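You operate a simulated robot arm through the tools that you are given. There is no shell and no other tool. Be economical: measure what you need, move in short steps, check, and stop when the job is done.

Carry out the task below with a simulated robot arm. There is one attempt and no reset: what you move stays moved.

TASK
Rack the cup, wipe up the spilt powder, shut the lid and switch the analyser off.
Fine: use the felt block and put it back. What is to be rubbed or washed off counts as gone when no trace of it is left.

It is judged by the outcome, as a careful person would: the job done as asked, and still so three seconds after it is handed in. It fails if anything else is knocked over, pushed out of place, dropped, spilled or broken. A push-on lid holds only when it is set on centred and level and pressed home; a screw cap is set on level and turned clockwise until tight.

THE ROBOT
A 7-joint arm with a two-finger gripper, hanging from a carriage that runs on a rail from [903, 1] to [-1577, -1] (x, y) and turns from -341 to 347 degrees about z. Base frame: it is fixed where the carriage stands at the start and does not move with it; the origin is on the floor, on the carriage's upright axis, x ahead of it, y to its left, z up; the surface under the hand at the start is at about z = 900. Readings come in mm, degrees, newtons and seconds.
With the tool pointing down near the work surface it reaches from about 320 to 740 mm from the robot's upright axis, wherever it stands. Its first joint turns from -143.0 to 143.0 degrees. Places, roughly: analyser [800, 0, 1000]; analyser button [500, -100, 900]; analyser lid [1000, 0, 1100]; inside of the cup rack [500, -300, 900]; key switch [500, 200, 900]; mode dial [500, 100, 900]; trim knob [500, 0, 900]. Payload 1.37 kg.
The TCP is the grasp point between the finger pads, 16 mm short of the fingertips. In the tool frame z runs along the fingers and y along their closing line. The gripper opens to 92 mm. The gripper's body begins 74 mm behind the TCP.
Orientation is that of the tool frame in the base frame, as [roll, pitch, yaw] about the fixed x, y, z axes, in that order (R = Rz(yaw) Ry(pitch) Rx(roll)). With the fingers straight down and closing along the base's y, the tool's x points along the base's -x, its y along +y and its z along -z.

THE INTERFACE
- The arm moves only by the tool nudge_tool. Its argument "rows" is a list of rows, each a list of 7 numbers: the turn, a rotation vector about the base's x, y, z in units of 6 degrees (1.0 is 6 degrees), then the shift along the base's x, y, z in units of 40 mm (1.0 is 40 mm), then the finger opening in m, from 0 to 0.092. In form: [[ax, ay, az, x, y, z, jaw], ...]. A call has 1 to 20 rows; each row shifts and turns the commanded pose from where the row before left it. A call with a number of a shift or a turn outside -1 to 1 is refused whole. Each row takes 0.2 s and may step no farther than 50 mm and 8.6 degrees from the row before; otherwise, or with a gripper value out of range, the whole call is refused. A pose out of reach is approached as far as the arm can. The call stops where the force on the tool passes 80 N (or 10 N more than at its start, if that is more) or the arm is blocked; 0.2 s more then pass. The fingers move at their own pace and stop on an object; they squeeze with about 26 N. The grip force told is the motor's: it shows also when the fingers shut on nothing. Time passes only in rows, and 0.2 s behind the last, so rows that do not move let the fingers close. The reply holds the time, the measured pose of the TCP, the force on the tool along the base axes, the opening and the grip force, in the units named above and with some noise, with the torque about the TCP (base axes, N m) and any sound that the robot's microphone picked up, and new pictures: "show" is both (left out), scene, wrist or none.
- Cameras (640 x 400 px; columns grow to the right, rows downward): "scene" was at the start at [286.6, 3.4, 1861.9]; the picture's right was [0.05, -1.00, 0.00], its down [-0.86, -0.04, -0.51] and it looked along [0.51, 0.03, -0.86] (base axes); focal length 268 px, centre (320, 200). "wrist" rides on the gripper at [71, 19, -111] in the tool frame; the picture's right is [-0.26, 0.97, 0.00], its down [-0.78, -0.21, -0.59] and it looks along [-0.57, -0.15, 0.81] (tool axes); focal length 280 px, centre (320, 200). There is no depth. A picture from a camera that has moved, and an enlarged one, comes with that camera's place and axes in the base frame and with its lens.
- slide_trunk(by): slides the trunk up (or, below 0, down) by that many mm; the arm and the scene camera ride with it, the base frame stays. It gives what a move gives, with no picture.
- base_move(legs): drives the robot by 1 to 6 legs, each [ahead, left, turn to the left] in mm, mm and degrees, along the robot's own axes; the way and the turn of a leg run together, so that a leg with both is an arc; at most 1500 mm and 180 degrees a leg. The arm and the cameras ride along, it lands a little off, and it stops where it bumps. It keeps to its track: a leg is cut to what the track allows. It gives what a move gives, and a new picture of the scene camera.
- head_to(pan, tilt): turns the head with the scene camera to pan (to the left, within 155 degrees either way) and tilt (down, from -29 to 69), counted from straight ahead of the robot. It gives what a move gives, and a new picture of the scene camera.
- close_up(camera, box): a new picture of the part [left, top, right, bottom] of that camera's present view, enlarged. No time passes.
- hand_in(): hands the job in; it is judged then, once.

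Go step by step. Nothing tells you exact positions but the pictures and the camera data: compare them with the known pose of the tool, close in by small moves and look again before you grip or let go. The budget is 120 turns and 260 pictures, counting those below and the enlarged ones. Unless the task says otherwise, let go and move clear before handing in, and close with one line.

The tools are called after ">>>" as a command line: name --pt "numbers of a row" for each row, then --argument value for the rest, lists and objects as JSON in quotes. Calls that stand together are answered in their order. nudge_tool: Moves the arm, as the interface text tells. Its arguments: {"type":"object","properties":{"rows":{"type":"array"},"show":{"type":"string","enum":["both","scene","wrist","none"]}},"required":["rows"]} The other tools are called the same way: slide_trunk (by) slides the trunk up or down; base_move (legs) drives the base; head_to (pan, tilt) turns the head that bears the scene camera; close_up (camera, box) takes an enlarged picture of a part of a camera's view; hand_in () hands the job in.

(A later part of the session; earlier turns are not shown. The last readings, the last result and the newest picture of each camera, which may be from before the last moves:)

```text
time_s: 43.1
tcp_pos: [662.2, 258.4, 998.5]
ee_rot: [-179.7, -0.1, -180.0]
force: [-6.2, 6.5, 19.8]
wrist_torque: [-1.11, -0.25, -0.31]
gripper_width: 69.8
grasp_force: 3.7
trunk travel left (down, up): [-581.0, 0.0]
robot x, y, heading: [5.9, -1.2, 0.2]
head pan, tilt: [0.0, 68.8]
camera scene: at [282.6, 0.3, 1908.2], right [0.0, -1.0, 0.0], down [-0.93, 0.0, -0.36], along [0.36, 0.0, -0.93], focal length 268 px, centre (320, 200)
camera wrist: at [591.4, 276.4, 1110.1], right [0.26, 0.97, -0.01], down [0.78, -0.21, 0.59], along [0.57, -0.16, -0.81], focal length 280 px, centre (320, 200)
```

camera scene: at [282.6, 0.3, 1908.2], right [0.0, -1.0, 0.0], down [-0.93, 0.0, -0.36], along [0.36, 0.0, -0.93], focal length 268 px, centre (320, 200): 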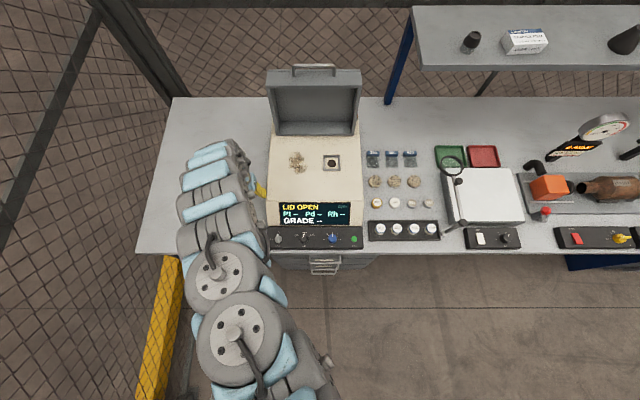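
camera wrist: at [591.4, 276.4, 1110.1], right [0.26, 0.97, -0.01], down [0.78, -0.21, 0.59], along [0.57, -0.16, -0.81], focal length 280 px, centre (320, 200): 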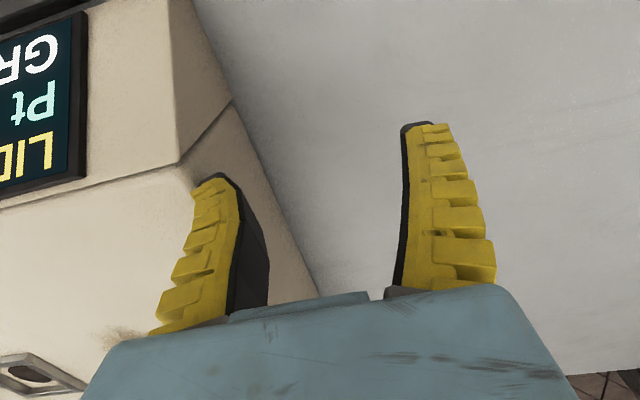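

The force shows a finger touching something - probably the analyser's edge, which reaches to about y 197. I lift straight back up and move further left.

>>> nudge_tool --pt "0 0 0 0 0 0.5 0.07" --pt "0 0 0 0 0 0.5 0.07" --pt "0 0 0 0 1 0 0.07"

>>> close_up --camera "scene" --box '[180, 130, 380, 255]'

```text
time_s: 43.9
tcp_pos: [665.9, 294.1, 1037.6]
ee_rot: [-179.5, -0.1, 179.8]
force: [0.0, -0.5, 0.6]
wrist_torque: [0.07, -0.06, -0.02]
gripper_width: 72.0
grasp_force: 1.0
trunk travel left (down, up): [-581.0, 0.0]
robot x, y, heading: [8.3, -2.2, -0.2]
head pan, tilt: [0.0, 68.8]
camera scene: at [282.6, -0.5, 1907.5], right [0.0, -1.0, 0.0], down [-0.93, 0.0, -0.36], along [0.36, 0.0, -0.93], focal length 268 px, centre (320, 200)
camera wrist: at [594.8, 314.1, 1148.1], right [0.26, 0.96, -0.01], down [0.78, -0.21, 0.59], along [0.57, -0.16, -0.81], focal length 280 px, centre (320, 200)
```

scene: 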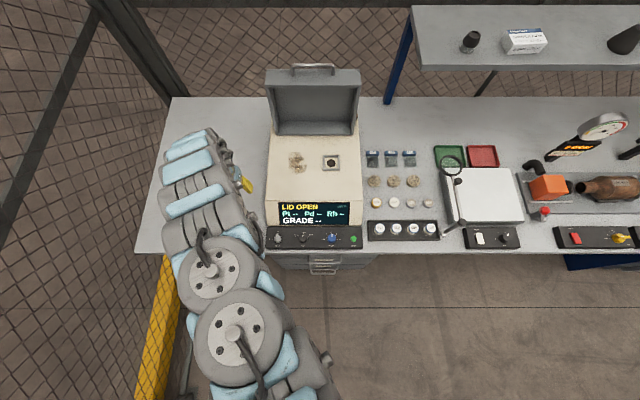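
wrist: 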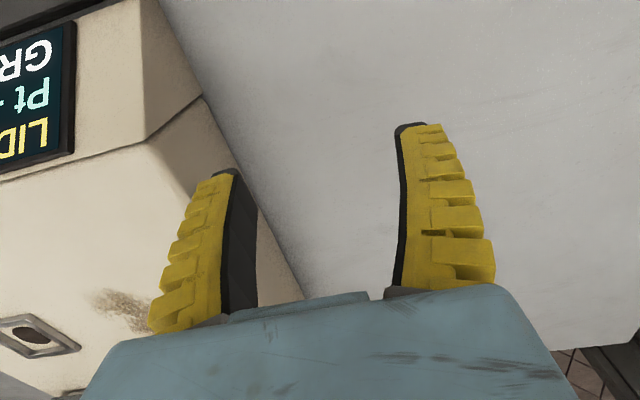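

```text
3.20 times, centred on (280, 192) of scene
camera zoom: at [282.6, -0.5, 1907.5], right [0.0, -1.0, 0.0], down [-0.93, 0.0, -0.36], along [0.36, 0.0, -0.93], focal length 858 px, centre (448, 224)
```

zoom: 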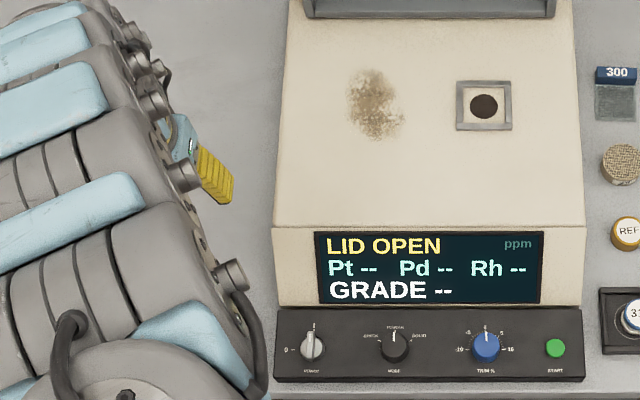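

Analyser is undisturbed. Now down on the left and in over the block, with the jaw at 55 mm.

>>> nudge_tool --pt "0 0 0 0 0 -0.65 0.055" --pt "0 0 0 0 0 -0.65 0.055" --pt "0 0 0 -0.8 -0.25 0 0.055" --pt "0 0 0 -0.8 -0.25 0 0.055" --pt "0 0 0 -0.8 -0.25 0 0.055" --pt "0 0 0 -0.8 -0.25 0 0.055" --pt "0 0 0 0 0 -0.2 0.055" --show "wrist"

```text
time_s: 45.5
tcp_pos: [539.3, 253.4, 977.0]
ee_rot: [-179.6, -0.1, 179.9]
force: [0.8, -1.0, 0.7]
wrist_torque: [0.12, 0.1, -0.01]
gripper_width: 57.9
grasp_force: 1.8
trunk travel left (down, up): [-581.0, 0.0]
robot x, y, heading: [6.2, -0.5, -0.3]
head pan, tilt: [0.0, 68.8]
camera wrist: at [466.8, 272.3, 1087.6], right [0.26, 0.96, -0.01], down [0.78, -0.21, 0.59], along [0.57, -0.16, -0.81], focal length 280 px, centre (320, 200)
```

wrist: 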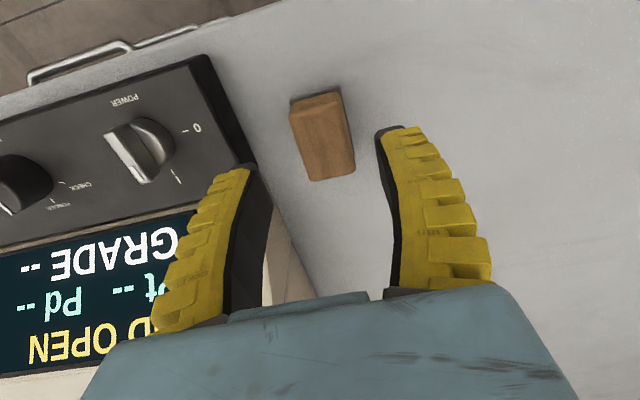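

The block is at (537, 254), right under the hand. I lower to 921.

>>> nudge_tool --pt "0 0 0 -0.05 0.02 -0.5 0.055" --pt "0 0 0 0 0 -0.5 0.055" --pt "0 0 0 0 0 -0.35 0.055" --show "wrist"

```text
time_s: 46.3
tcp_pos: [533.2, 254.8, 923.0]
ee_rot: [-179.7, -0.1, 180.0]
force: [-0.2, -0.4, 0.9]
wrist_torque: [0.02, 0.0, 0.0]
gripper_width: 57.8
grasp_force: 1.8
trunk travel left (down, up): [-581.0, 0.0]
robot x, y, heading: [11.1, -0.3, -0.2]
head pan, tilt: [0.0, 68.8]
camera wrist: at [463.5, 274.0, 1033.3], right [0.26, 0.96, -0.01], down [0.78, -0.21, 0.59], along [0.57, -0.16, -0.81], focal length 280 px, centre (320, 200)
```

wrist: 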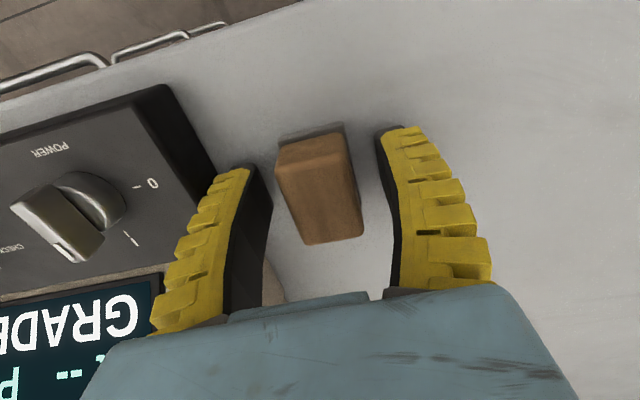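

Centred. Lower 2 mm and grip.

>>> nudge_tool --pt "0 0 0 0.06 -0.02 -0.06 0.055" --pt "0 0 0 0 0 0 0.03" --pt "0 0 0 0 0 0 0.025" --pt "0 0 0 0 0 0 0.025" --pt "0 0 0 0 0 0.5 0.025" --pt "0 0 0 0 0 0.5 0.025" --show "wrist"

```text
time_s: 47.7
tcp_pos: [536.1, 255.9, 962.2]
ee_rot: [-179.7, -0.2, 179.9]
force: [0.5, -0.7, -0.1]
wrist_torque: [-0.07, -0.03, -0.02]
gripper_width: 26.6
grasp_force: 21.3
trunk travel left (down, up): [-581.0, 0.0]
robot x, y, heading: [7.3, 1.1, 0.0]
head pan, tilt: [0.0, 68.8]
camera wrist: at [465.3, 274.7, 1072.3], right [0.26, 0.96, -0.01], down [0.78, -0.21, 0.59], along [0.57, -0.16, -0.81], focal length 280 px, centre (320, 200)
```

wrist: 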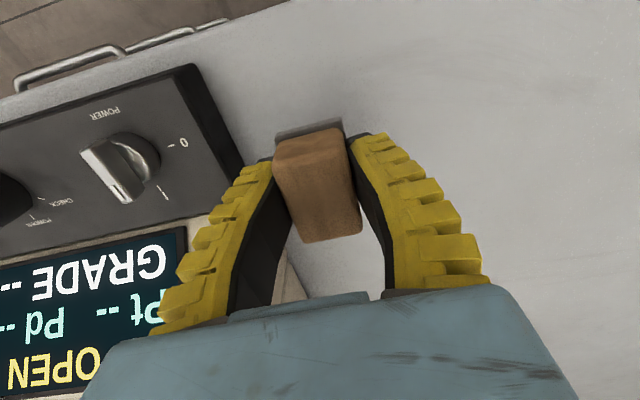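

The block is held. I drive ahead 80 mm, then out and up beside the analyser and over to the powder.

>>> base_move --legs '[[80, 0, 0]]'

>>> nudge_tool --pt "0 0 0 0.9 0 0.5 0.0" --pt "0 0 0 0.9 0 0.8 0.0" --pt "0 0 0 0.9 0 0.8 0.0" --pt "0 0 0 0.8 0 0.8 0.0" --pt "0 0 0 0.2 -0.85 0 0.0" --pt "0 0 0 0.2 -0.85 0 0.0" --pt "0 0 0 0.2 -0.85 0 0.0" --pt "0 0 0 0.1 -0.85 0 0.0"

```text
time_s: 48.7
tcp_pos: [616.5, 253.9, 961.2]
ee_rot: [-179.6, -0.2, 179.9]
force: [-0.4, -0.7, -0.5]
wrist_torque: [0.04, 0.01, 0.02]
gripper_width: 26.6
grasp_force: 20.7
trunk travel left (down, up): [-581.0, 0.0]
robot x, y, heading: [85.8, -0.5, 0.1]
head pan, tilt: [0.0, 68.8]
camera scene: at [363.0, -0.6, 1907.6], right [0.0, -1.0, 0.0], down [-0.93, 0.0, -0.36], along [0.36, 0.0, -0.93], focal length 268 px, centre (320, 200)
```

scene: 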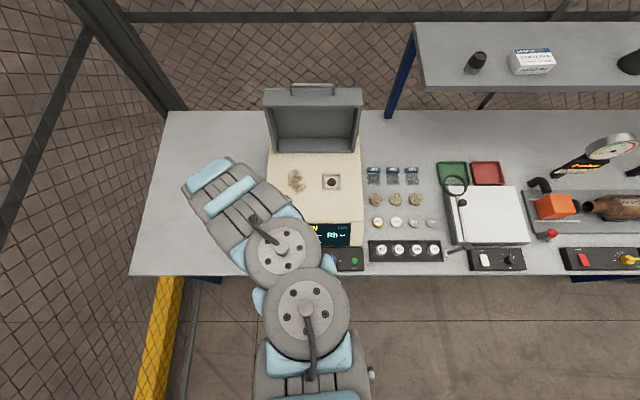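

```text
time_s: 50.5
tcp_pos: [782.2, 117.3, 1077.2]
ee_rot: [-179.7, -0.1, 179.9]
force: [-0.8, 0.6, -0.5]
wrist_torque: [-0.03, -0.02, 0.02]
gripper_width: 22.7
grasp_force: 26.3
trunk travel left (down, up): [-581.0, 0.0]
robot x, y, heading: [88.4, 2.0, -0.4]
head pan, tilt: [0.0, 68.8]
camera scene: at [363.0, -0.5, 1907.5], right [0.0, -1.0, 0.0], down [-0.93, 0.0, -0.36], along [0.36, 0.0, -0.93], focal length 268 px, centre (320, 200)
camera wrist: at [711.3, 136.1, 1187.7], right [0.26, 0.96, -0.01], down [0.78, -0.21, 0.59], along [0.57, -0.16, -0.81], focal length 280 px, centre (320, 200)
```

scene: 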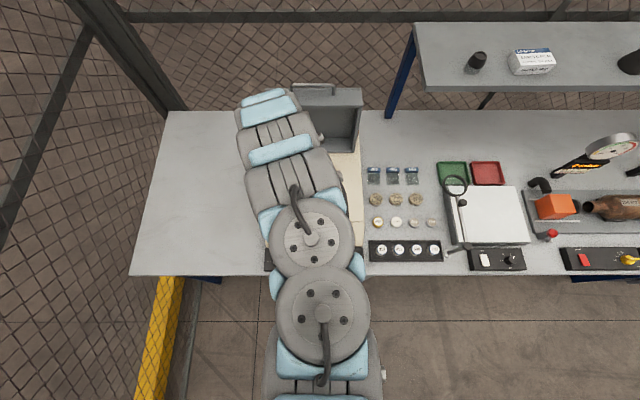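
wrist: 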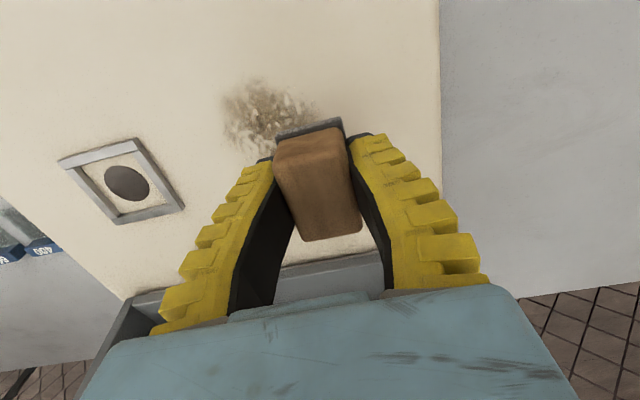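

The block is above the powder's left edge. I lower gently to find the surface.

>>> nudge_tool --pt "0 0 0 0 0 -0.6 0.0" --pt "0 0 0 0 0 -0.5 0.0" --pt "0 0 0 0 0 -0.15 0.0" --pt "0 0 0 0 0 -0.1 0.0" --pt "0 0 0 0 0 0 0.0" --show "wrist"

```text
time_s: 51.7
tcp_pos: [785.1, 120.2, 1024.0]
ee_rot: [-179.7, -0.1, 179.9]
force: [0.2, 0.2, -0.5]
wrist_torque: [-0.02, 0.0, 0.0]
gripper_width: 22.6
grasp_force: 26.3
trunk travel left (down, up): [-581.0, 0.0]
robot x, y, heading: [86.0, 0.9, -0.4]
head pan, tilt: [0.0, 68.8]
camera wrist: at [713.8, 137.6, 1133.5], right [0.26, 0.96, -0.01], down [0.78, -0.21, 0.59], along [0.57, -0.16, -0.81], focal length 280 px, centre (320, 200)
```

wrist: 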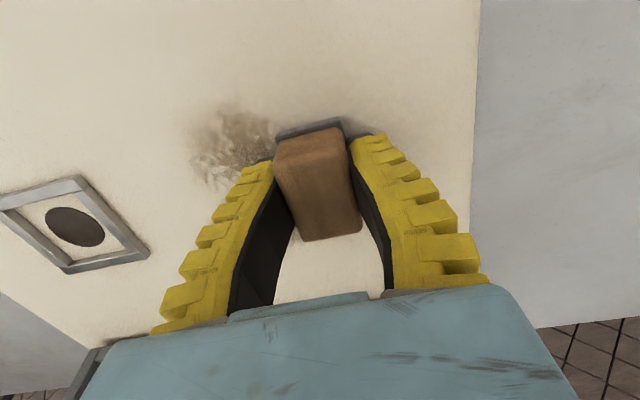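

>>> nudge_tool --pt "0 0 0 0 0 -0.06 0.0" --pt "0 0 0 0 0 -0.06 0.0" --pt "0 0 0 0 0 -0.06 0.0" --pt "0 0 0 0 0 0 0.0" --show "none"

```text
time_s: 52.7
tcp_pos: [785.7, 118.8, 1017.2]
ee_rot: [-179.6, -0.1, 179.9]
force: [-15.3, -3.1, 39.7]
wrist_torque: [-0.03, 0.15, 0.03]
gripper_width: 37.4
grasp_force: 25.9
trunk travel left (down, up): [-581.0, 0.0]
robot x, y, heading: [85.3, 1.1, -0.1]
head pan, tilt: [0.0, 68.8]
```

Contact at about z 1019; 40 N is too hard, so I ease up 1.5 mm and begin strokes along x.

>>> nudge_tool --pt "0 0 0 0 0 0.04 0.0" --pt "0 0 0 0 0 0 0.0" --show "wrist"

```text
time_s: 53.3
tcp_pos: [785.6, 118.6, 1018.6]
ee_rot: [-179.7, -0.1, 179.9]
force: [-12.5, 0.1, 33.1]
wrist_torque: [0.02, 0.24, -0.01]
gripper_width: 32.0
grasp_force: 26.4
trunk travel left (down, up): [-581.0, 0.0]
robot x, y, heading: [87.4, -0.4, -0.0]
head pan, tilt: [0.0, 68.8]
camera wrist: at [715.7, 137.7, 1129.2], right [0.26, 0.96, -0.01], down [0.78, -0.21, 0.59], along [0.57, -0.16, -0.81], focal length 280 px, centre (320, 200)
```

wrist: 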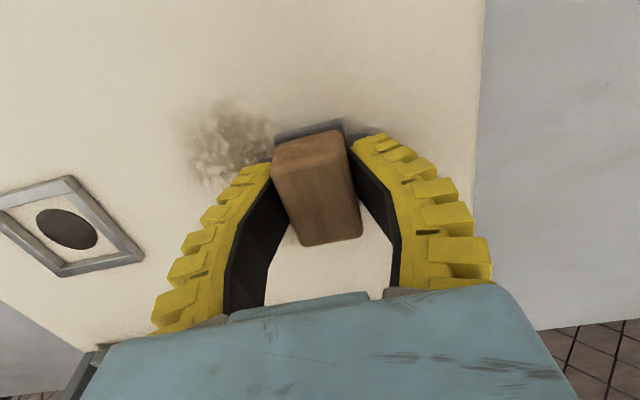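

>>> nudge_tool --pt "0 0 0 0 0 0.04 0.0" --pt "0 0 0 0.5 0 0 0.0" --pt "0 0 0 0.5 0 0 0.0" --pt "0 0 0 0.3 0 0 0.0" --show "wrist"

```text
time_s: 54.3
tcp_pos: [825.8, 119.7, 1018.7]
ee_rot: [-179.7, -0.2, 180.0]
force: [-12.6, 1.7, 32.4]
wrist_torque: [-0.01, 0.17, 0.0]
gripper_width: 32.0
grasp_force: 26.0
out of reach, approached as far as the arm can: row 4
trunk travel left (down, up): [-581.0, 0.0]
robot x, y, heading: [88.1, 0.9, 0.2]
head pan, tilt: [0.0, 68.8]
camera wrist: at [754.7, 138.1, 1129.2], right [0.26, 0.96, -0.01], down [0.78, -0.21, 0.59], along [0.57, -0.16, -0.81], focal length 280 px, centre (320, 200)
```

wrist: 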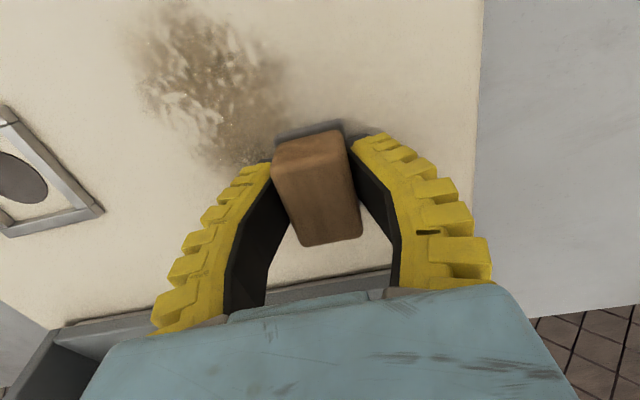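

The felt slides well. I continue strokes along x, stepping rightward in y by 15 mm.

>>> nudge_tool --pt "0 0 0 -0.6 0 0.02 0.0" --pt "0 0 0 -0.6 0 0 0.0" --pt "0 0 0 -0.6 0 0 0.0" --pt "0 0 0 -0.7 0 0 0.0" --pt "0 0 0 0 -0.38 0 0.0" --pt "0 0 0 0.6 0 0 0.0" --pt "0 0 0 0.6 0 0 0.0" --pt "0 0 0 0.6 0 0 0.0" --pt "0 0 0 0.7 0 0 0.0" --pt "0 0 0 0 -0.38 0 0.0" --pt "0 0 0 -0.6 0 0 0.0" --pt "0 0 0 -0.6 0 0 0.0" --pt "0 0 0 -0.6 0 0 0.0" --pt "0 0 0 -0.7 0 0 0.0" --show "wrist"

```text
time_s: 57.3
tcp_pos: [723.6, 90.6, 1020.2]
ee_rot: [-179.7, -0.1, 179.9]
force: [0.1, 1.3, 13.3]
wrist_torque: [0.24, 0.37, 0.04]
gripper_width: 23.9
grasp_force: 26.0
trunk travel left (down, up): [-581.0, 0.0]
robot x, y, heading: [90.4, 0.4, -0.0]
head pan, tilt: [0.0, 68.8]
camera wrist: at [652.5, 108.7, 1130.5], right [0.26, 0.96, -0.01], down [0.78, -0.21, 0.59], along [0.57, -0.16, -0.81], focal length 280 px, centre (320, 200)
```

wrist: 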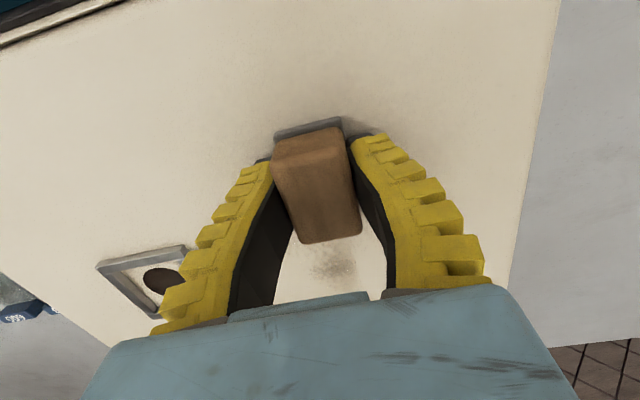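

Much is gone. I continue with lines at y 75, 60, 45 and once more back across.

>>> nudge_tool --pt "0 0 0 0 -0.38 -0.02 0.0" --pt "0 0 0 0.65 0 0 0.0" --pt "0 0 0 0.65 0 0 0.0" --pt "0 0 0 0.65 0 0 0.0" --pt "0 0 0 0.65 0 0 0.0" --pt "0 0 0 0 -0.38 0 0.0" --pt "0 0 0 -0.65 0 0 0.0" --pt "0 0 0 -0.65 0 0 0.0" --pt "0 0 0 -0.65 0 0 0.0" --pt "0 0 0 -0.65 0 0 0.0" --pt "0 0 0 0 -0.38 0 0.0" --pt "0 0 0 0.65 0 0 0.0" --pt "0 0 0 0.65 0 0 0.0" --pt "0 0 0 0.65 0 0 0.0" --pt "0 0 0 0.65 0 0 0.0" --show "wrist"

```text
time_s: 60.5
tcp_pos: [827.1, 42.3, 1016.8]
ee_rot: [-179.6, -0.4, 179.8]
force: [-2.1, 1.4, 5.7]
wrist_torque: [0.05, 0.16, 0.0]
gripper_width: 26.6
grasp_force: 26.0
trunk travel left (down, up): [-581.0, 0.0]
robot x, y, heading: [88.9, -6.5, -0.1]
head pan, tilt: [0.0, 68.8]
camera wrist: at [756.3, 62.2, 1127.3], right [0.26, 0.96, -0.01], down [0.78, -0.21, 0.59], along [0.56, -0.16, -0.81], focal length 280 px, centre (320, 200)
```

wrist: 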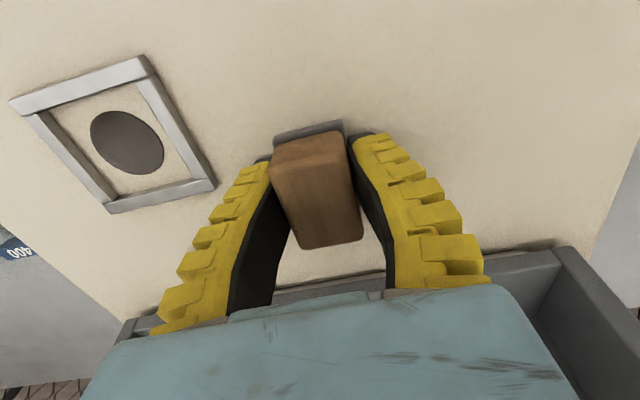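

It looks clean. I lift and inspect the whole area.

>>> nudge_tool --pt "0 0 0 -0.5 0 0.5 0.0" --pt "0 0 0 -0.5 0 0.9 0.0" --pt "0 0 0 0 0.9 0.4 0.0" --pt "0 0 0 0 0.95 0 0.0" --pt "0 0 0 -0.5 0.95 0 0.0" --pt "0 0 0 -0.5 0.95 0 0.0" --pt "0 0 0 -0.5 0.95 0 0.0" --pt "0 0 0 -0.3 0.6 0 0.0"

>>> close_up --camera "scene" --box '[255, 140, 375, 215]'

```text
time_s: 62.3
tcp_pos: [717.2, 255.3, 1091.4]
ee_rot: [-179.5, -0.2, 179.8]
force: [0.5, -0.5, -0.3]
wrist_torque: [0.03, 0.0, 0.04]
gripper_width: 24.0
grasp_force: 26.0
trunk travel left (down, up): [-581.0, 0.0]
robot x, y, heading: [86.9, -1.2, -0.3]
head pan, tilt: [0.0, 68.8]
camera scene: at [363.0, -0.7, 1907.6], right [0.0, -1.0, 0.0], down [-0.93, 0.0, -0.36], along [0.36, 0.0, -0.93], focal length 268 px, centre (320, 200)
camera wrist: at [645.7, 275.0, 1201.6], right [0.27, 0.96, -0.01], down [0.78, -0.21, 0.59], along [0.57, -0.16, -0.81], focal length 280 px, centre (320, 200)
```

scene: 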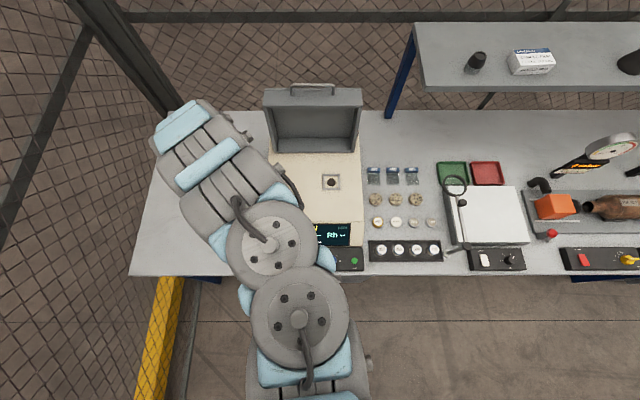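
wrist: 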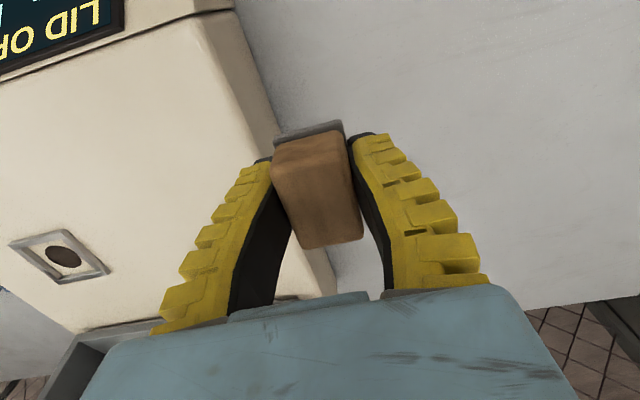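

```text
5.33 times, centred on (315, 178) of scene
camera zoom: at [363.0, -0.7, 1907.6], right [0.0, -1.0, 0.0], down [-0.93, 0.0, -0.36], along [0.36, 0.0, -0.93], focal length 1430 px, centre (347, 320)
```

zoom: 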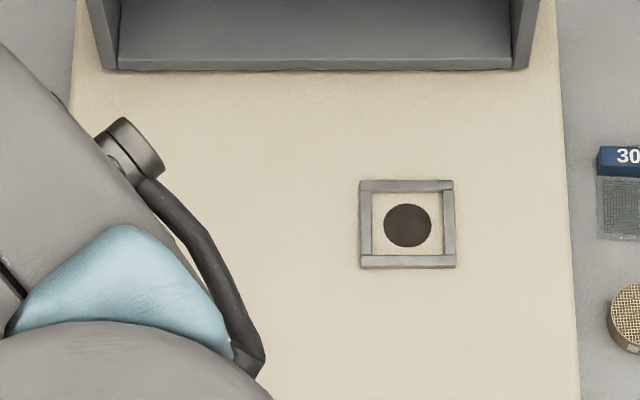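

Mostly hidden by the arm. I move further left and down on the way to the block's place and look again.

>>> nudge_tool --pt "0 0 0 -0.4 0.9 0 0.0" --pt "0 0 0 -0.4 0.9 -0.2 0.0" --pt "0 0 0 -0.3 0.9 -0.4 0.0" --pt "0 0 0 -0.2 0.5 -0.8 0.0" --show "scene"

>>> close_up --camera "scene" --box '[255, 140, 375, 215]'

```text
time_s: 63.3
tcp_pos: [665.2, 382.6, 1032.0]
ee_rot: [-179.6, 0.0, 179.9]
force: [0.9, -0.3, -0.2]
wrist_torque: [0.02, 0.06, -0.06]
gripper_width: 23.9
grasp_force: 26.2
trunk travel left (down, up): [-581.0, 0.0]
robot x, y, heading: [90.4, -1.7, -0.0]
head pan, tilt: [0.0, 68.8]
camera scene: at [363.0, -0.7, 1907.6], right [0.0, -1.0, 0.0], down [-0.93, 0.0, -0.36], along [0.36, 0.0, -0.93], focal length 268 px, centre (320, 200)
```

scene: 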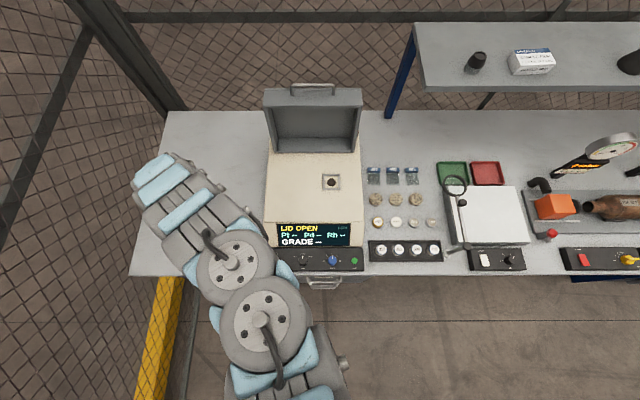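

```text
5.33 times, centred on (315, 178) of scene
camera zoom: at [363.0, -0.7, 1907.6], right [0.0, -1.0, 0.0], down [-0.93, 0.0, -0.36], along [0.36, 0.0, -0.93], focal length 1430 px, centre (347, 320)
```

zoom: 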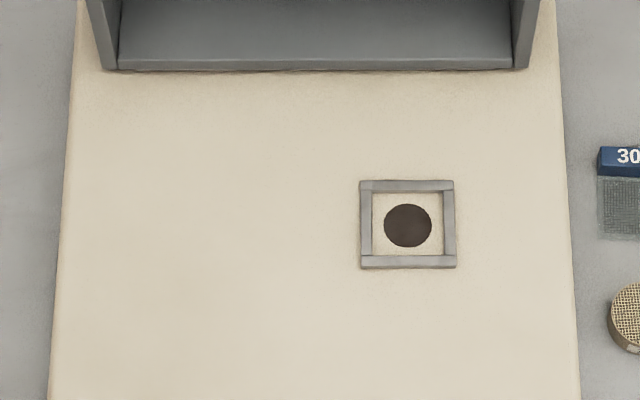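

>>> close_up --camera "scene" --box '[265, 150, 325, 200]'

```text
8.00 times, centred on (295, 175) of scene
camera zoom: at [363.0, -0.7, 1907.6], right [0.0, -1.0, 0.0], down [-0.93, 0.0, -0.36], along [0.36, 0.0, -0.93], focal length 2145 px, centre (520, 400)
```

zoom: 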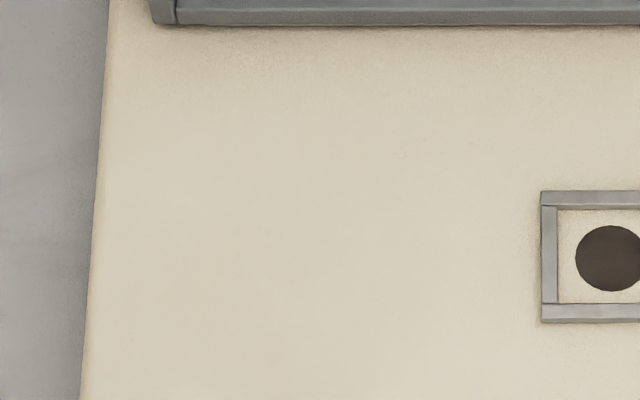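

>>> close_up --camera "scene" --box '[283, 162, 308, 180]'

```text
16.00 times, centred on (296, 171) of scene
camera zoom: at [363.0, -0.7, 1907.6], right [0.0, -1.0, 0.0], down [-0.93, 0.0, -0.36], along [0.36, 0.0, -0.93], focal length 4290 px, centre (712, 664)
```

zoom: 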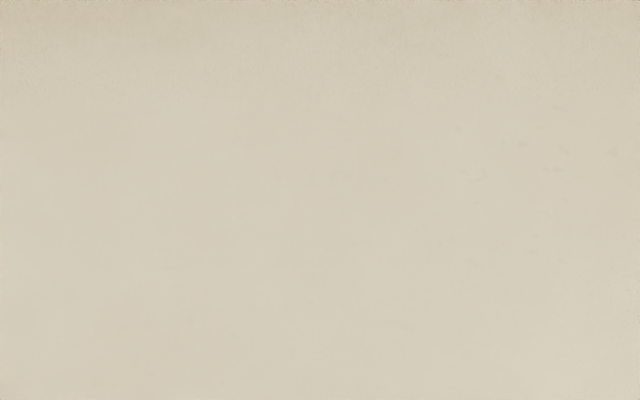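

>>> close_up --camera "scene" --box '[280, 172, 312, 192]'

```text
16.00 times, centred on (296, 182) of scene
camera zoom: at [363.0, -0.7, 1907.6], right [0.0, -1.0, 0.0], down [-0.93, 0.0, -0.36], along [0.36, 0.0, -0.93], focal length 4290 px, centre (704, 488)
```

zoom: 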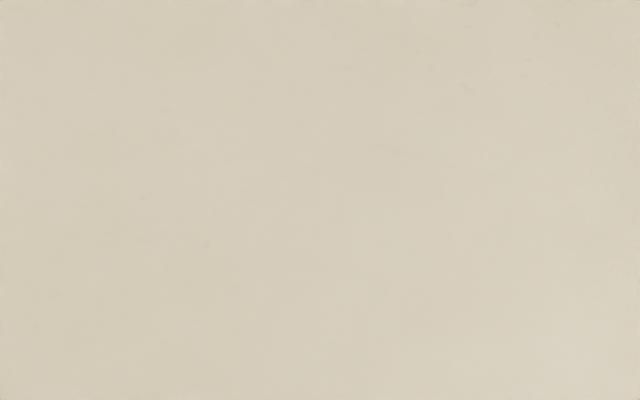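

The surface is clean. Now I carry the block back: down, in, then back the carriage 80 mm.

>>> nudge_tool --pt "0 0 0 0 0 -0.85 0.0" --pt "0 0 0 0 0 -0.85 0.0" --pt "0 0 0 -0.3 -0.8 0 0.0" --pt "0 0 0 -0.3 -0.8 0 0.0" --pt "0 0 0 -0.3 -0.8 0 0.0" --pt "0 0 0 -0.3 -0.8 0 0.0" --show "none"

>>> base_move --legs '[[-80, 0, 0]]'

```text
time_s: 64.7
tcp_pos: [618.4, 254.2, 967.6]
ee_rot: [-179.6, -0.1, 179.8]
force: [1.3, -0.6, 0.5]
wrist_torque: [-0.03, 0.03, 0.01]
gripper_width: 23.6
grasp_force: 25.6
trunk travel left (down, up): [-581.0, 0.0]
robot x, y, heading: [89.5, 1.7, -0.2]
head pan, tilt: [0.0, 68.8]
```

```text
time_s: 65.8
tcp_pos: [539.8, 253.9, 966.3]
ee_rot: [-179.6, -0.2, 179.9]
force: [0.1, 0.5, -0.5]
wrist_torque: [-0.03, 0.01, -0.01]
gripper_width: 23.8
grasp_force: 26.1
trunk travel left (down, up): [-581.0, 0.0]
robot x, y, heading: [12.4, 1.5, -0.5]
head pan, tilt: [0.0, 68.8]
camera scene: at [284.6, -1.1, 1907.6], right [0.0, -1.0, 0.0], down [-0.93, 0.0, -0.36], along [0.36, 0.0, -0.93], focal length 268 px, centre (320, 200)
```

scene: 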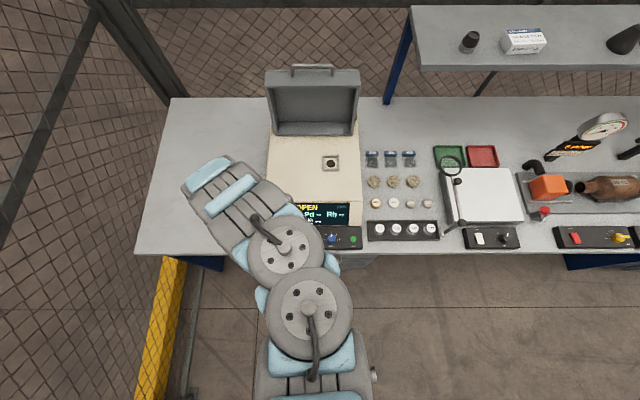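

>>> nudge_tool --pt "0 0 0 -0.08 0 -0.5 0.0" --pt "0 0 0 0 0 -0.5 0.0" --pt "0 0 0 0 0 -0.05 0.0" --pt "0 0 0 0 0 0 0.0" --show "wrist"

```text
time_s: 66.8
tcp_pos: [537.1, 252.4, 922.8]
ee_rot: [-179.6, -0.1, 179.8]
force: [0.1, -0.5, -0.7]
wrist_torque: [-0.03, -0.01, -0.01]
gripper_width: 23.8
grasp_force: 25.8
trunk travel left (down, up): [-581.0, 0.0]
robot x, y, heading: [7.9, 1.9, 0.1]
head pan, tilt: [0.0, 68.8]
camera wrist: at [466.5, 272.5, 1034.1], right [0.27, 0.96, -0.01], down [0.78, -0.21, 0.59], along [0.57, -0.16, -0.81], focal length 280 px, centre (320, 200)
```

wrist: 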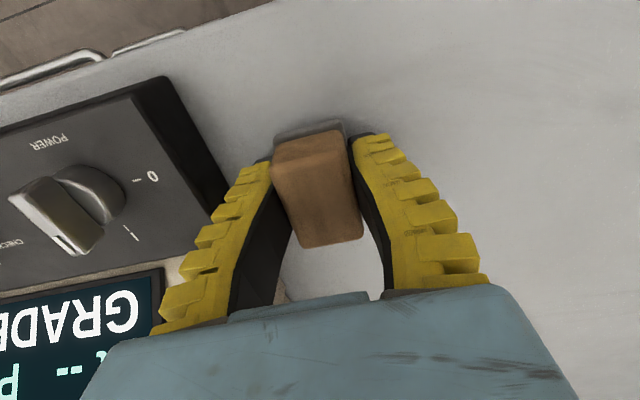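

>>> nudge_tool --pt "0 0 0 0 0.03 -0.06 0.0" --pt "0 0 0 0 0 -0.05 0.0" --pt "0 0 0 0 0 0 0.0" --show "none"

```text
time_s: 67.6
tcp_pos: [537.1, 253.6, 920.5]
ee_rot: [-179.6, -0.3, 179.8]
force: [0.2, -0.7, 0.2]
wrist_torque: [0.0, 0.01, -0.03]
gripper_width: 23.6
grasp_force: 26.1
trunk travel left (down, up): [-581.0, 0.0]
robot x, y, heading: [8.8, 4.5, -0.1]
head pan, tilt: [0.0, 68.8]
```

>>> nudge_tool --pt "0 0 0 0 0 -0.05 0.0" --pt "0 0 0 0 0 -0.04 0.0" --pt "0 0 0 0 0 0 0.0" --show "wrist"

```text
time_s: 68.4
tcp_pos: [537.8, 255.0, 916.7]
ee_rot: [-179.6, -0.2, 179.8]
force: [-4.2, -0.9, 10.7]
wrist_torque: [0.01, 0.35, 0.04]
gripper_width: 26.7
grasp_force: 25.9
trunk travel left (down, up): [-581.0, 0.0]
robot x, y, heading: [8.2, -0.2, -0.2]
head pan, tilt: [0.0, 68.8]
camera wrist: at [466.6, 273.2, 1027.2], right [0.27, 0.96, -0.01], down [0.78, -0.21, 0.59], along [0.57, -0.16, -0.81], focal length 280 px, centre (320, 200)
```

wrist: 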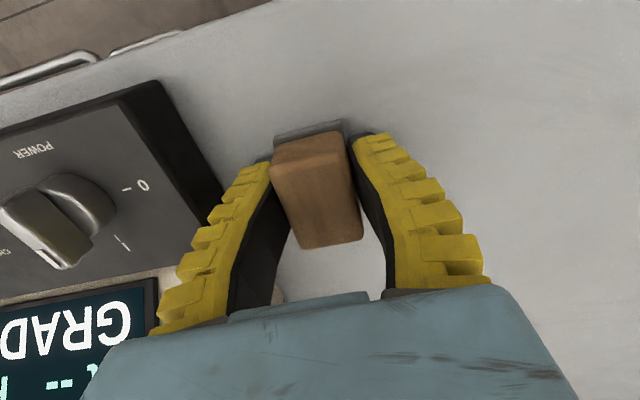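

Touching the bench at 11 N. I release and rise.

>>> nudge_tool --pt "0 0 0 0 0 0 0.05" --pt "0 0 0 0 0 0 0.055" --pt "0 0 0 0 0 0.4 0.055" --pt "0 0 0 0 0 0.5 0.055" --pt "0 0 0 0 0 0.5 0.055" --show "wrist"

```text
time_s: 69.6
tcp_pos: [537.2, 253.1, 972.7]
ee_rot: [-179.7, -0.1, 179.8]
force: [0.4, 0.5, 0.7]
wrist_torque: [-0.03, -0.03, 0.0]
gripper_width: 57.6
grasp_force: 2.6
trunk travel left (down, up): [-581.0, 0.0]
robot x, y, heading: [12.4, 0.4, -0.3]
head pan, tilt: [0.0, 68.8]
camera wrist: at [466.0, 271.6, 1083.5], right [0.27, 0.96, -0.01], down [0.78, -0.21, 0.59], along [0.57, -0.16, -0.81], focal length 280 px, centre (320, 200)
```

wrist: 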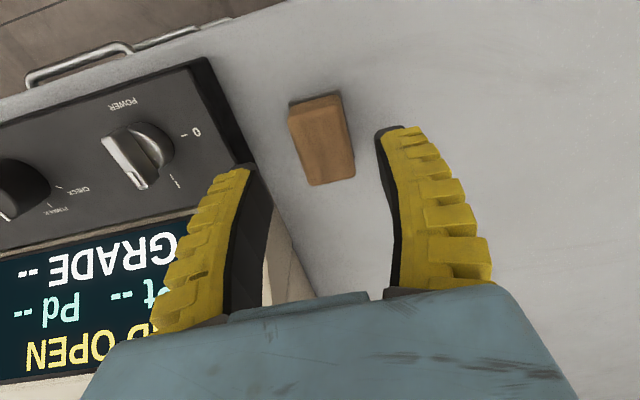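

The block is back where it stood. Next is the lid: I plan to straddle its handle bar from above (fingers closing along x), then carry it forward and down around the hinge at about (915, 1000). First clear left, then drive ahead.

>>> nudge_tool --pt "0 0 0 0 0.9 0.2 0.055" --pt "0 0 0 0 0.3 0 0.055" --show "none"

>>> base_move --legs '[[255, 0, 0]]'

>>> nudge_tool --pt "0 0 0 0.9 0 0 0.055" --pt "0 0 0 0.9 0 0 0.055" --pt "0 0 0 0.9 0 0 0.055" --pt "0 0 0 0.6 0 0.4 0.055" --pt "0 0 0 0 0 0.9 0.055" --pt "0 0 0 0 0 0.9 0.055" --pt "0 0 0 0 0 0.9 0.055" --pt "0 0 0 0 0 0.9 0.055" --pt "0 0 0 0 0 0.9 0.055" --pt "0 0 0 0 0 0.9 0.055" --pt "0 0 0 0 0 0.9 0.055" --pt "0 0 0 0 0 0.9 0.055" --pt "0 0 0 0 0 0.9 0.055"

```text
time_s: 70.2
tcp_pos: [537.0, 302.2, 981.1]
ee_rot: [-179.6, 0.0, 179.7]
force: [-0.5, -0.5, -0.7]
wrist_torque: [0.03, 0.0, 0.02]
gripper_width: 57.5
grasp_force: 2.3
trunk travel left (down, up): [-581.0, 0.0]
robot x, y, heading: [7.9, -0.4, -0.2]
head pan, tilt: [0.0, 68.8]
```

```text
time_s: 72.0
tcp_pos: [789.8, 301.9, 981.5]
ee_rot: [-179.5, -0.2, 179.8]
force: [-0.3, -0.4, 1.0]
wrist_torque: [0.01, -0.01, -0.03]
gripper_width: 57.8
grasp_force: 2.1
trunk travel left (down, up): [-581.0, 0.0]
robot x, y, heading: [265.5, -0.7, 0.1]
head pan, tilt: [0.0, 68.8]
camera scene: at [537.4, -0.7, 1907.6], right [0.0, -1.0, 0.0], down [-0.93, 0.0, -0.36], along [0.36, 0.0, -0.93], focal length 268 px, centre (320, 200)
```

scene: 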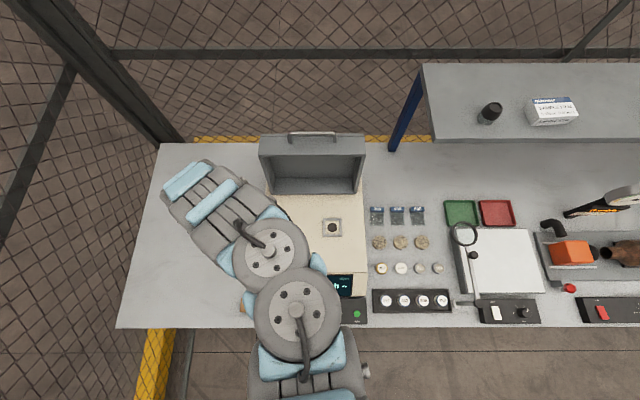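

```text
time_s: 74.8
tcp_pos: [919.5, 301.7, 1319.6]
ee_rot: [-179.5, -0.2, 179.9]
force: [-0.6, 0.9, 0.3]
wrist_torque: [-0.01, -0.03, -0.01]
gripper_width: 57.8
grasp_force: 2.2
trunk travel left (down, up): [-581.0, 0.0]
robot x, y, heading: [265.2, 0.4, -0.0]
head pan, tilt: [0.0, 68.8]
camera scene: at [537.4, -0.7, 1907.5], right [0.0, -1.0, 0.0], down [-0.93, 0.0, -0.36], along [0.36, 0.0, -0.93], focal length 268 px, centre (320, 200)
camera wrist: at [849.4, 320.8, 1429.8], right [0.27, 0.96, -0.01], down [0.78, -0.21, 0.59], along [0.57, -0.16, -0.81], focal length 280 px, centre (320, 200)
```

scene: 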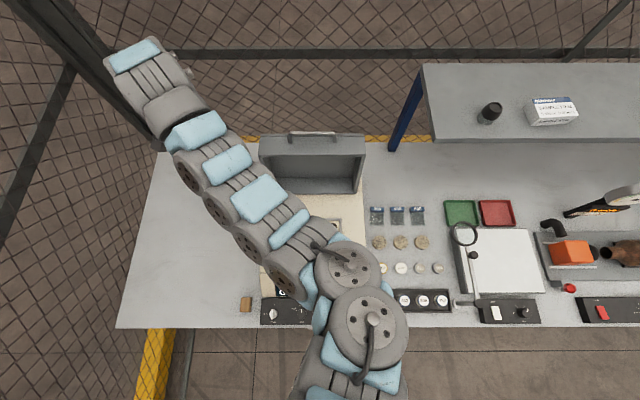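
wrist: 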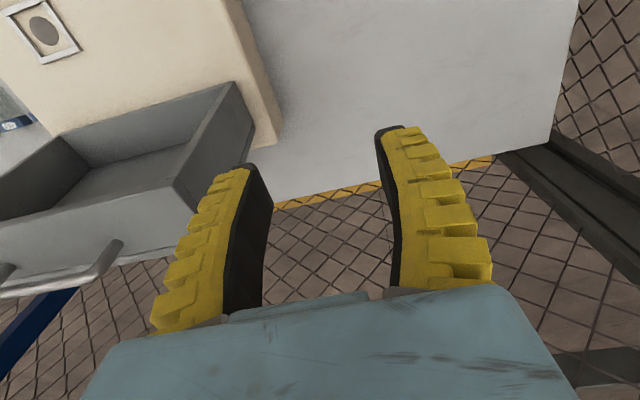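

Reached z 1320. Now I turn the hand 90 degrees so the fingers close along x.

>>> nudge_tool --pt "0 0 -1 0 0 0.05 0.055" --pt "0 0 -1 0 0 0.05 0.055" --pt "0 0 -1 0 0 0.05 0.055" --pt "0 0 -1 0 0 0.05 0.055" --pt "0 0 -1 0 0 0.05 0.055" --pt "0 0 -1 0 0 0.05 0.055" --pt "0 0 -1 0 0 0.05 0.055" --pt "0 0 -1 0 0 0.05 0.055" --pt "0 0 -1 0 0 0.05 0.055" --pt "0 0 -1 0 0 0.05 0.055" --pt "0 0 -1 0 0 0.05 0.055" --pt "0 0 -1 0 0 0.05 0.055" --pt "0 0 -1 0 0 0.05 0.055" --pt "0 0 -1 0 0 0.05 0.055" --pt "0 0 -1 0 0 0.05 0.055" --show "wrist"

```text
time_s: 78.0
tcp_pos: [920.9, 303.0, 1351.5]
ee_rot: [-179.5, 0.0, 89.7]
force: [0.3, 0.4, -0.1]
wrist_torque: [-0.03, 0.03, 0.02]
gripper_width: 58.1
grasp_force: 1.2
trunk travel left (down, up): [-581.0, 0.0]
robot x, y, heading: [265.4, -1.6, -0.2]
head pan, tilt: [0.0, 68.8]
camera wrist: at [941.7, 371.9, 1462.2], right [0.96, -0.27, -0.01], down [-0.21, -0.78, 0.59], along [-0.16, -0.57, -0.81], focal length 280 px, centre (320, 200)
```

wrist: 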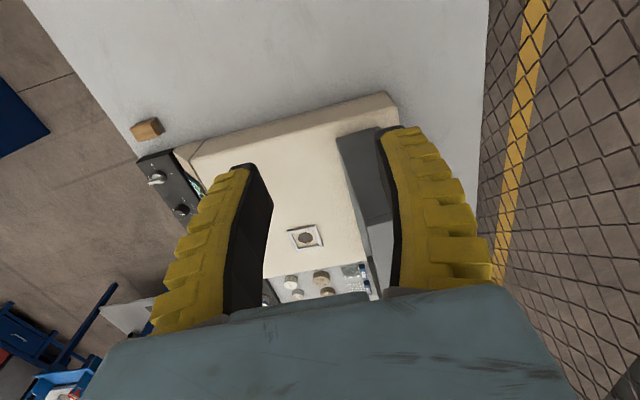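

>>> nudge_tool --pt "0 0 0 0.8 0 0 0.055" --pt "0 0 0 0.78 0 0 0.055" --pt "0 0 0 0 -0.95 0 0.055" --pt "0 0 0 0 -0.95 0 0.055" --pt "0 0 0 0 -0.95 0 0.055" --pt "0 0 0 0 -0.95 0 0.055" --pt "0 0 0 0 -0.95 0 0.055" --pt "0 0 0 0 -0.95 0 0.055" --pt "0 0 0 0 -0.95 0 0.055" --pt "0 0 0 0 -0.5 0 0.055"

```text
time_s: 80.2
tcp_pos: [987.1, 123.6, 1350.6]
ee_rot: [-179.5, -0.1, 89.9]
force: [-0.1, 0.5, -0.4]
wrist_torque: [-0.03, -0.01, -0.01]
gripper_width: 58.1
grasp_force: 2.1
out of reach, approached as far as the arm can: row 7, 8, 9, 10
trunk travel left (down, up): [-581.0, 0.0]
robot x, y, heading: [264.4, 1.0, -0.2]
head pan, tilt: [0.0, 68.8]
camera scene: at [537.4, -0.7, 1907.6], right [0.0, -1.0, 0.0], down [-0.93, 0.0, -0.36], along [0.36, 0.0, -0.93], focal length 268 px, centre (320, 200)
camera wrist: at [1007.0, 192.7, 1460.7], right [0.96, -0.27, -0.01], down [-0.21, -0.78, 0.59], along [-0.16, -0.57, -0.81], focal length 280 px, centre (320, 200)
```

scene: 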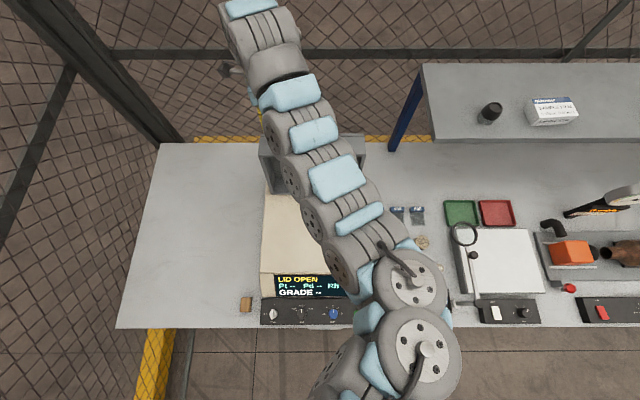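
wrist: 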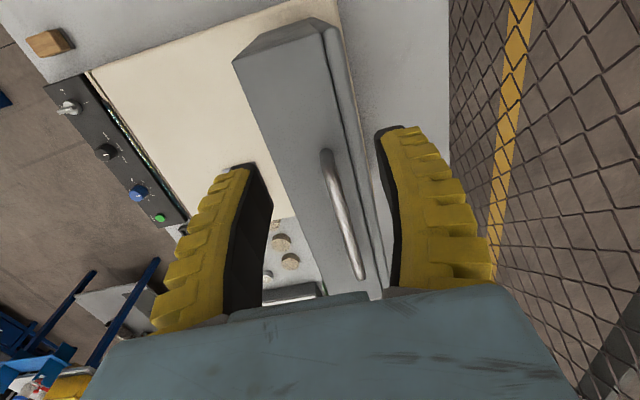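

The handle shows at x about 984, as computed. I back the carriage 35 mm to get radius and continue to y 17.

>>> base_move --legs '[[-35, 0, 0]]'

>>> nudge_tool --pt "0 0 0 0.8 0 0 0.055" --pt "0 0 0 0 -0.9 0 0.055" --pt "0 0 0 0 -0.9 0 0.055" --pt "0 0 0 0 -0.85 0 0.055" --pt "0 0 0 0 0 -0.5 0.055" --show "wrist"

```text
time_s: 81.1
tcp_pos: [952.1, 125.0, 1349.8]
ee_rot: [-179.5, -0.2, 89.7]
force: [0.2, -0.2, -0.3]
wrist_torque: [0.02, 0.0, 0.02]
gripper_width: 57.6
grasp_force: 1.9
trunk travel left (down, up): [-581.0, 0.0]
robot x, y, heading: [226.0, -2.0, -0.1]
head pan, tilt: [0.0, 68.8]
camera scene: at [502.3, -0.4, 1907.6], right [0.0, -1.0, 0.0], down [-0.93, 0.0, -0.36], along [0.36, 0.0, -0.93], focal length 268 px, centre (320, 200)
```

scene: 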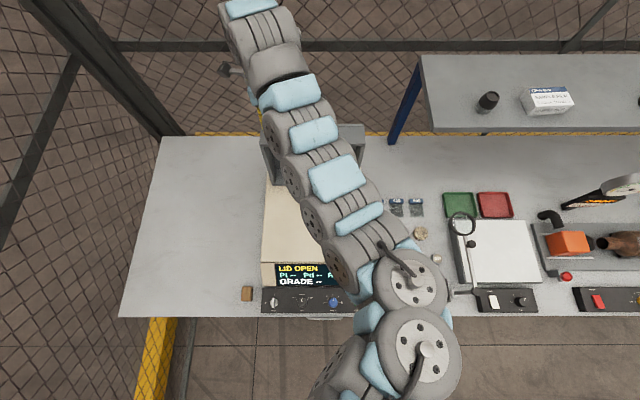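

```text
time_s: 82.3
tcp_pos: [986.3, 17.5, 1329.5]
ee_rot: [-179.5, -0.1, 89.7]
force: [0.8, -0.3, 0.2]
wrist_torque: [0.0, 0.05, 0.01]
gripper_width: 57.9
grasp_force: 2.0
trunk travel left (down, up): [-581.0, 0.0]
robot x, y, heading: [227.5, -3.1, 0.2]
head pan, tilt: [0.0, 68.8]
camera wrist: at [1005.6, 85.8, 1441.0], right [0.96, -0.26, -0.01], down [-0.21, -0.78, 0.59], along [-0.16, -0.57, -0.81], focal length 280 px, centre (320, 200)
```

wrist: 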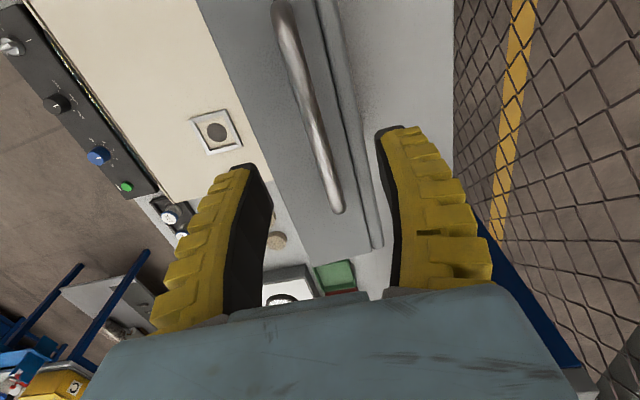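

The bar lies at x 985, y -41 to 87, z about 1277, centred under the hand. I lower to straddle it.

>>> nudge_tool --pt "0 0 0 0 0 -0.5 0.055" --pt "0 0 0 0 0 -0.5 0.055" --pt "0 0 0 0 0 -0.4 0.055" --show "wrist"

```text
time_s: 83.1
tcp_pos: [981.3, 16.6, 1274.1]
ee_rot: [-179.5, -0.1, 90.0]
force: [-0.3, 0.0, 0.4]
wrist_torque: [0.0, 0.0, 0.0]
gripper_width: 57.8
grasp_force: 1.6
trunk travel left (down, up): [-581.0, 0.0]
robot x, y, heading: [229.3, -1.0, -0.0]
head pan, tilt: [0.0, 68.8]
camera wrist: at [1002.7, 86.0, 1384.4], right [0.96, -0.27, -0.01], down [-0.21, -0.78, 0.59], along [-0.16, -0.57, -0.81], focal length 280 px, centre (320, 200)
```

wrist: 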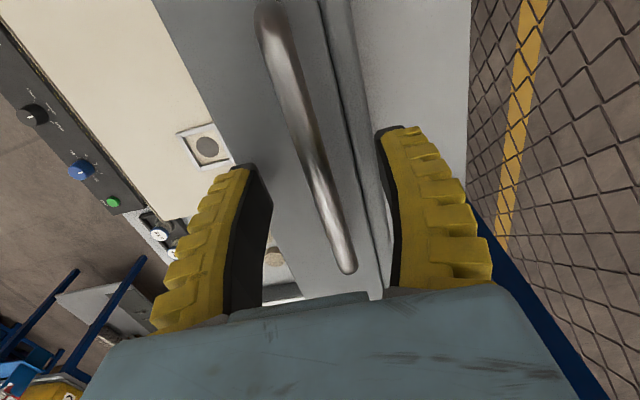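

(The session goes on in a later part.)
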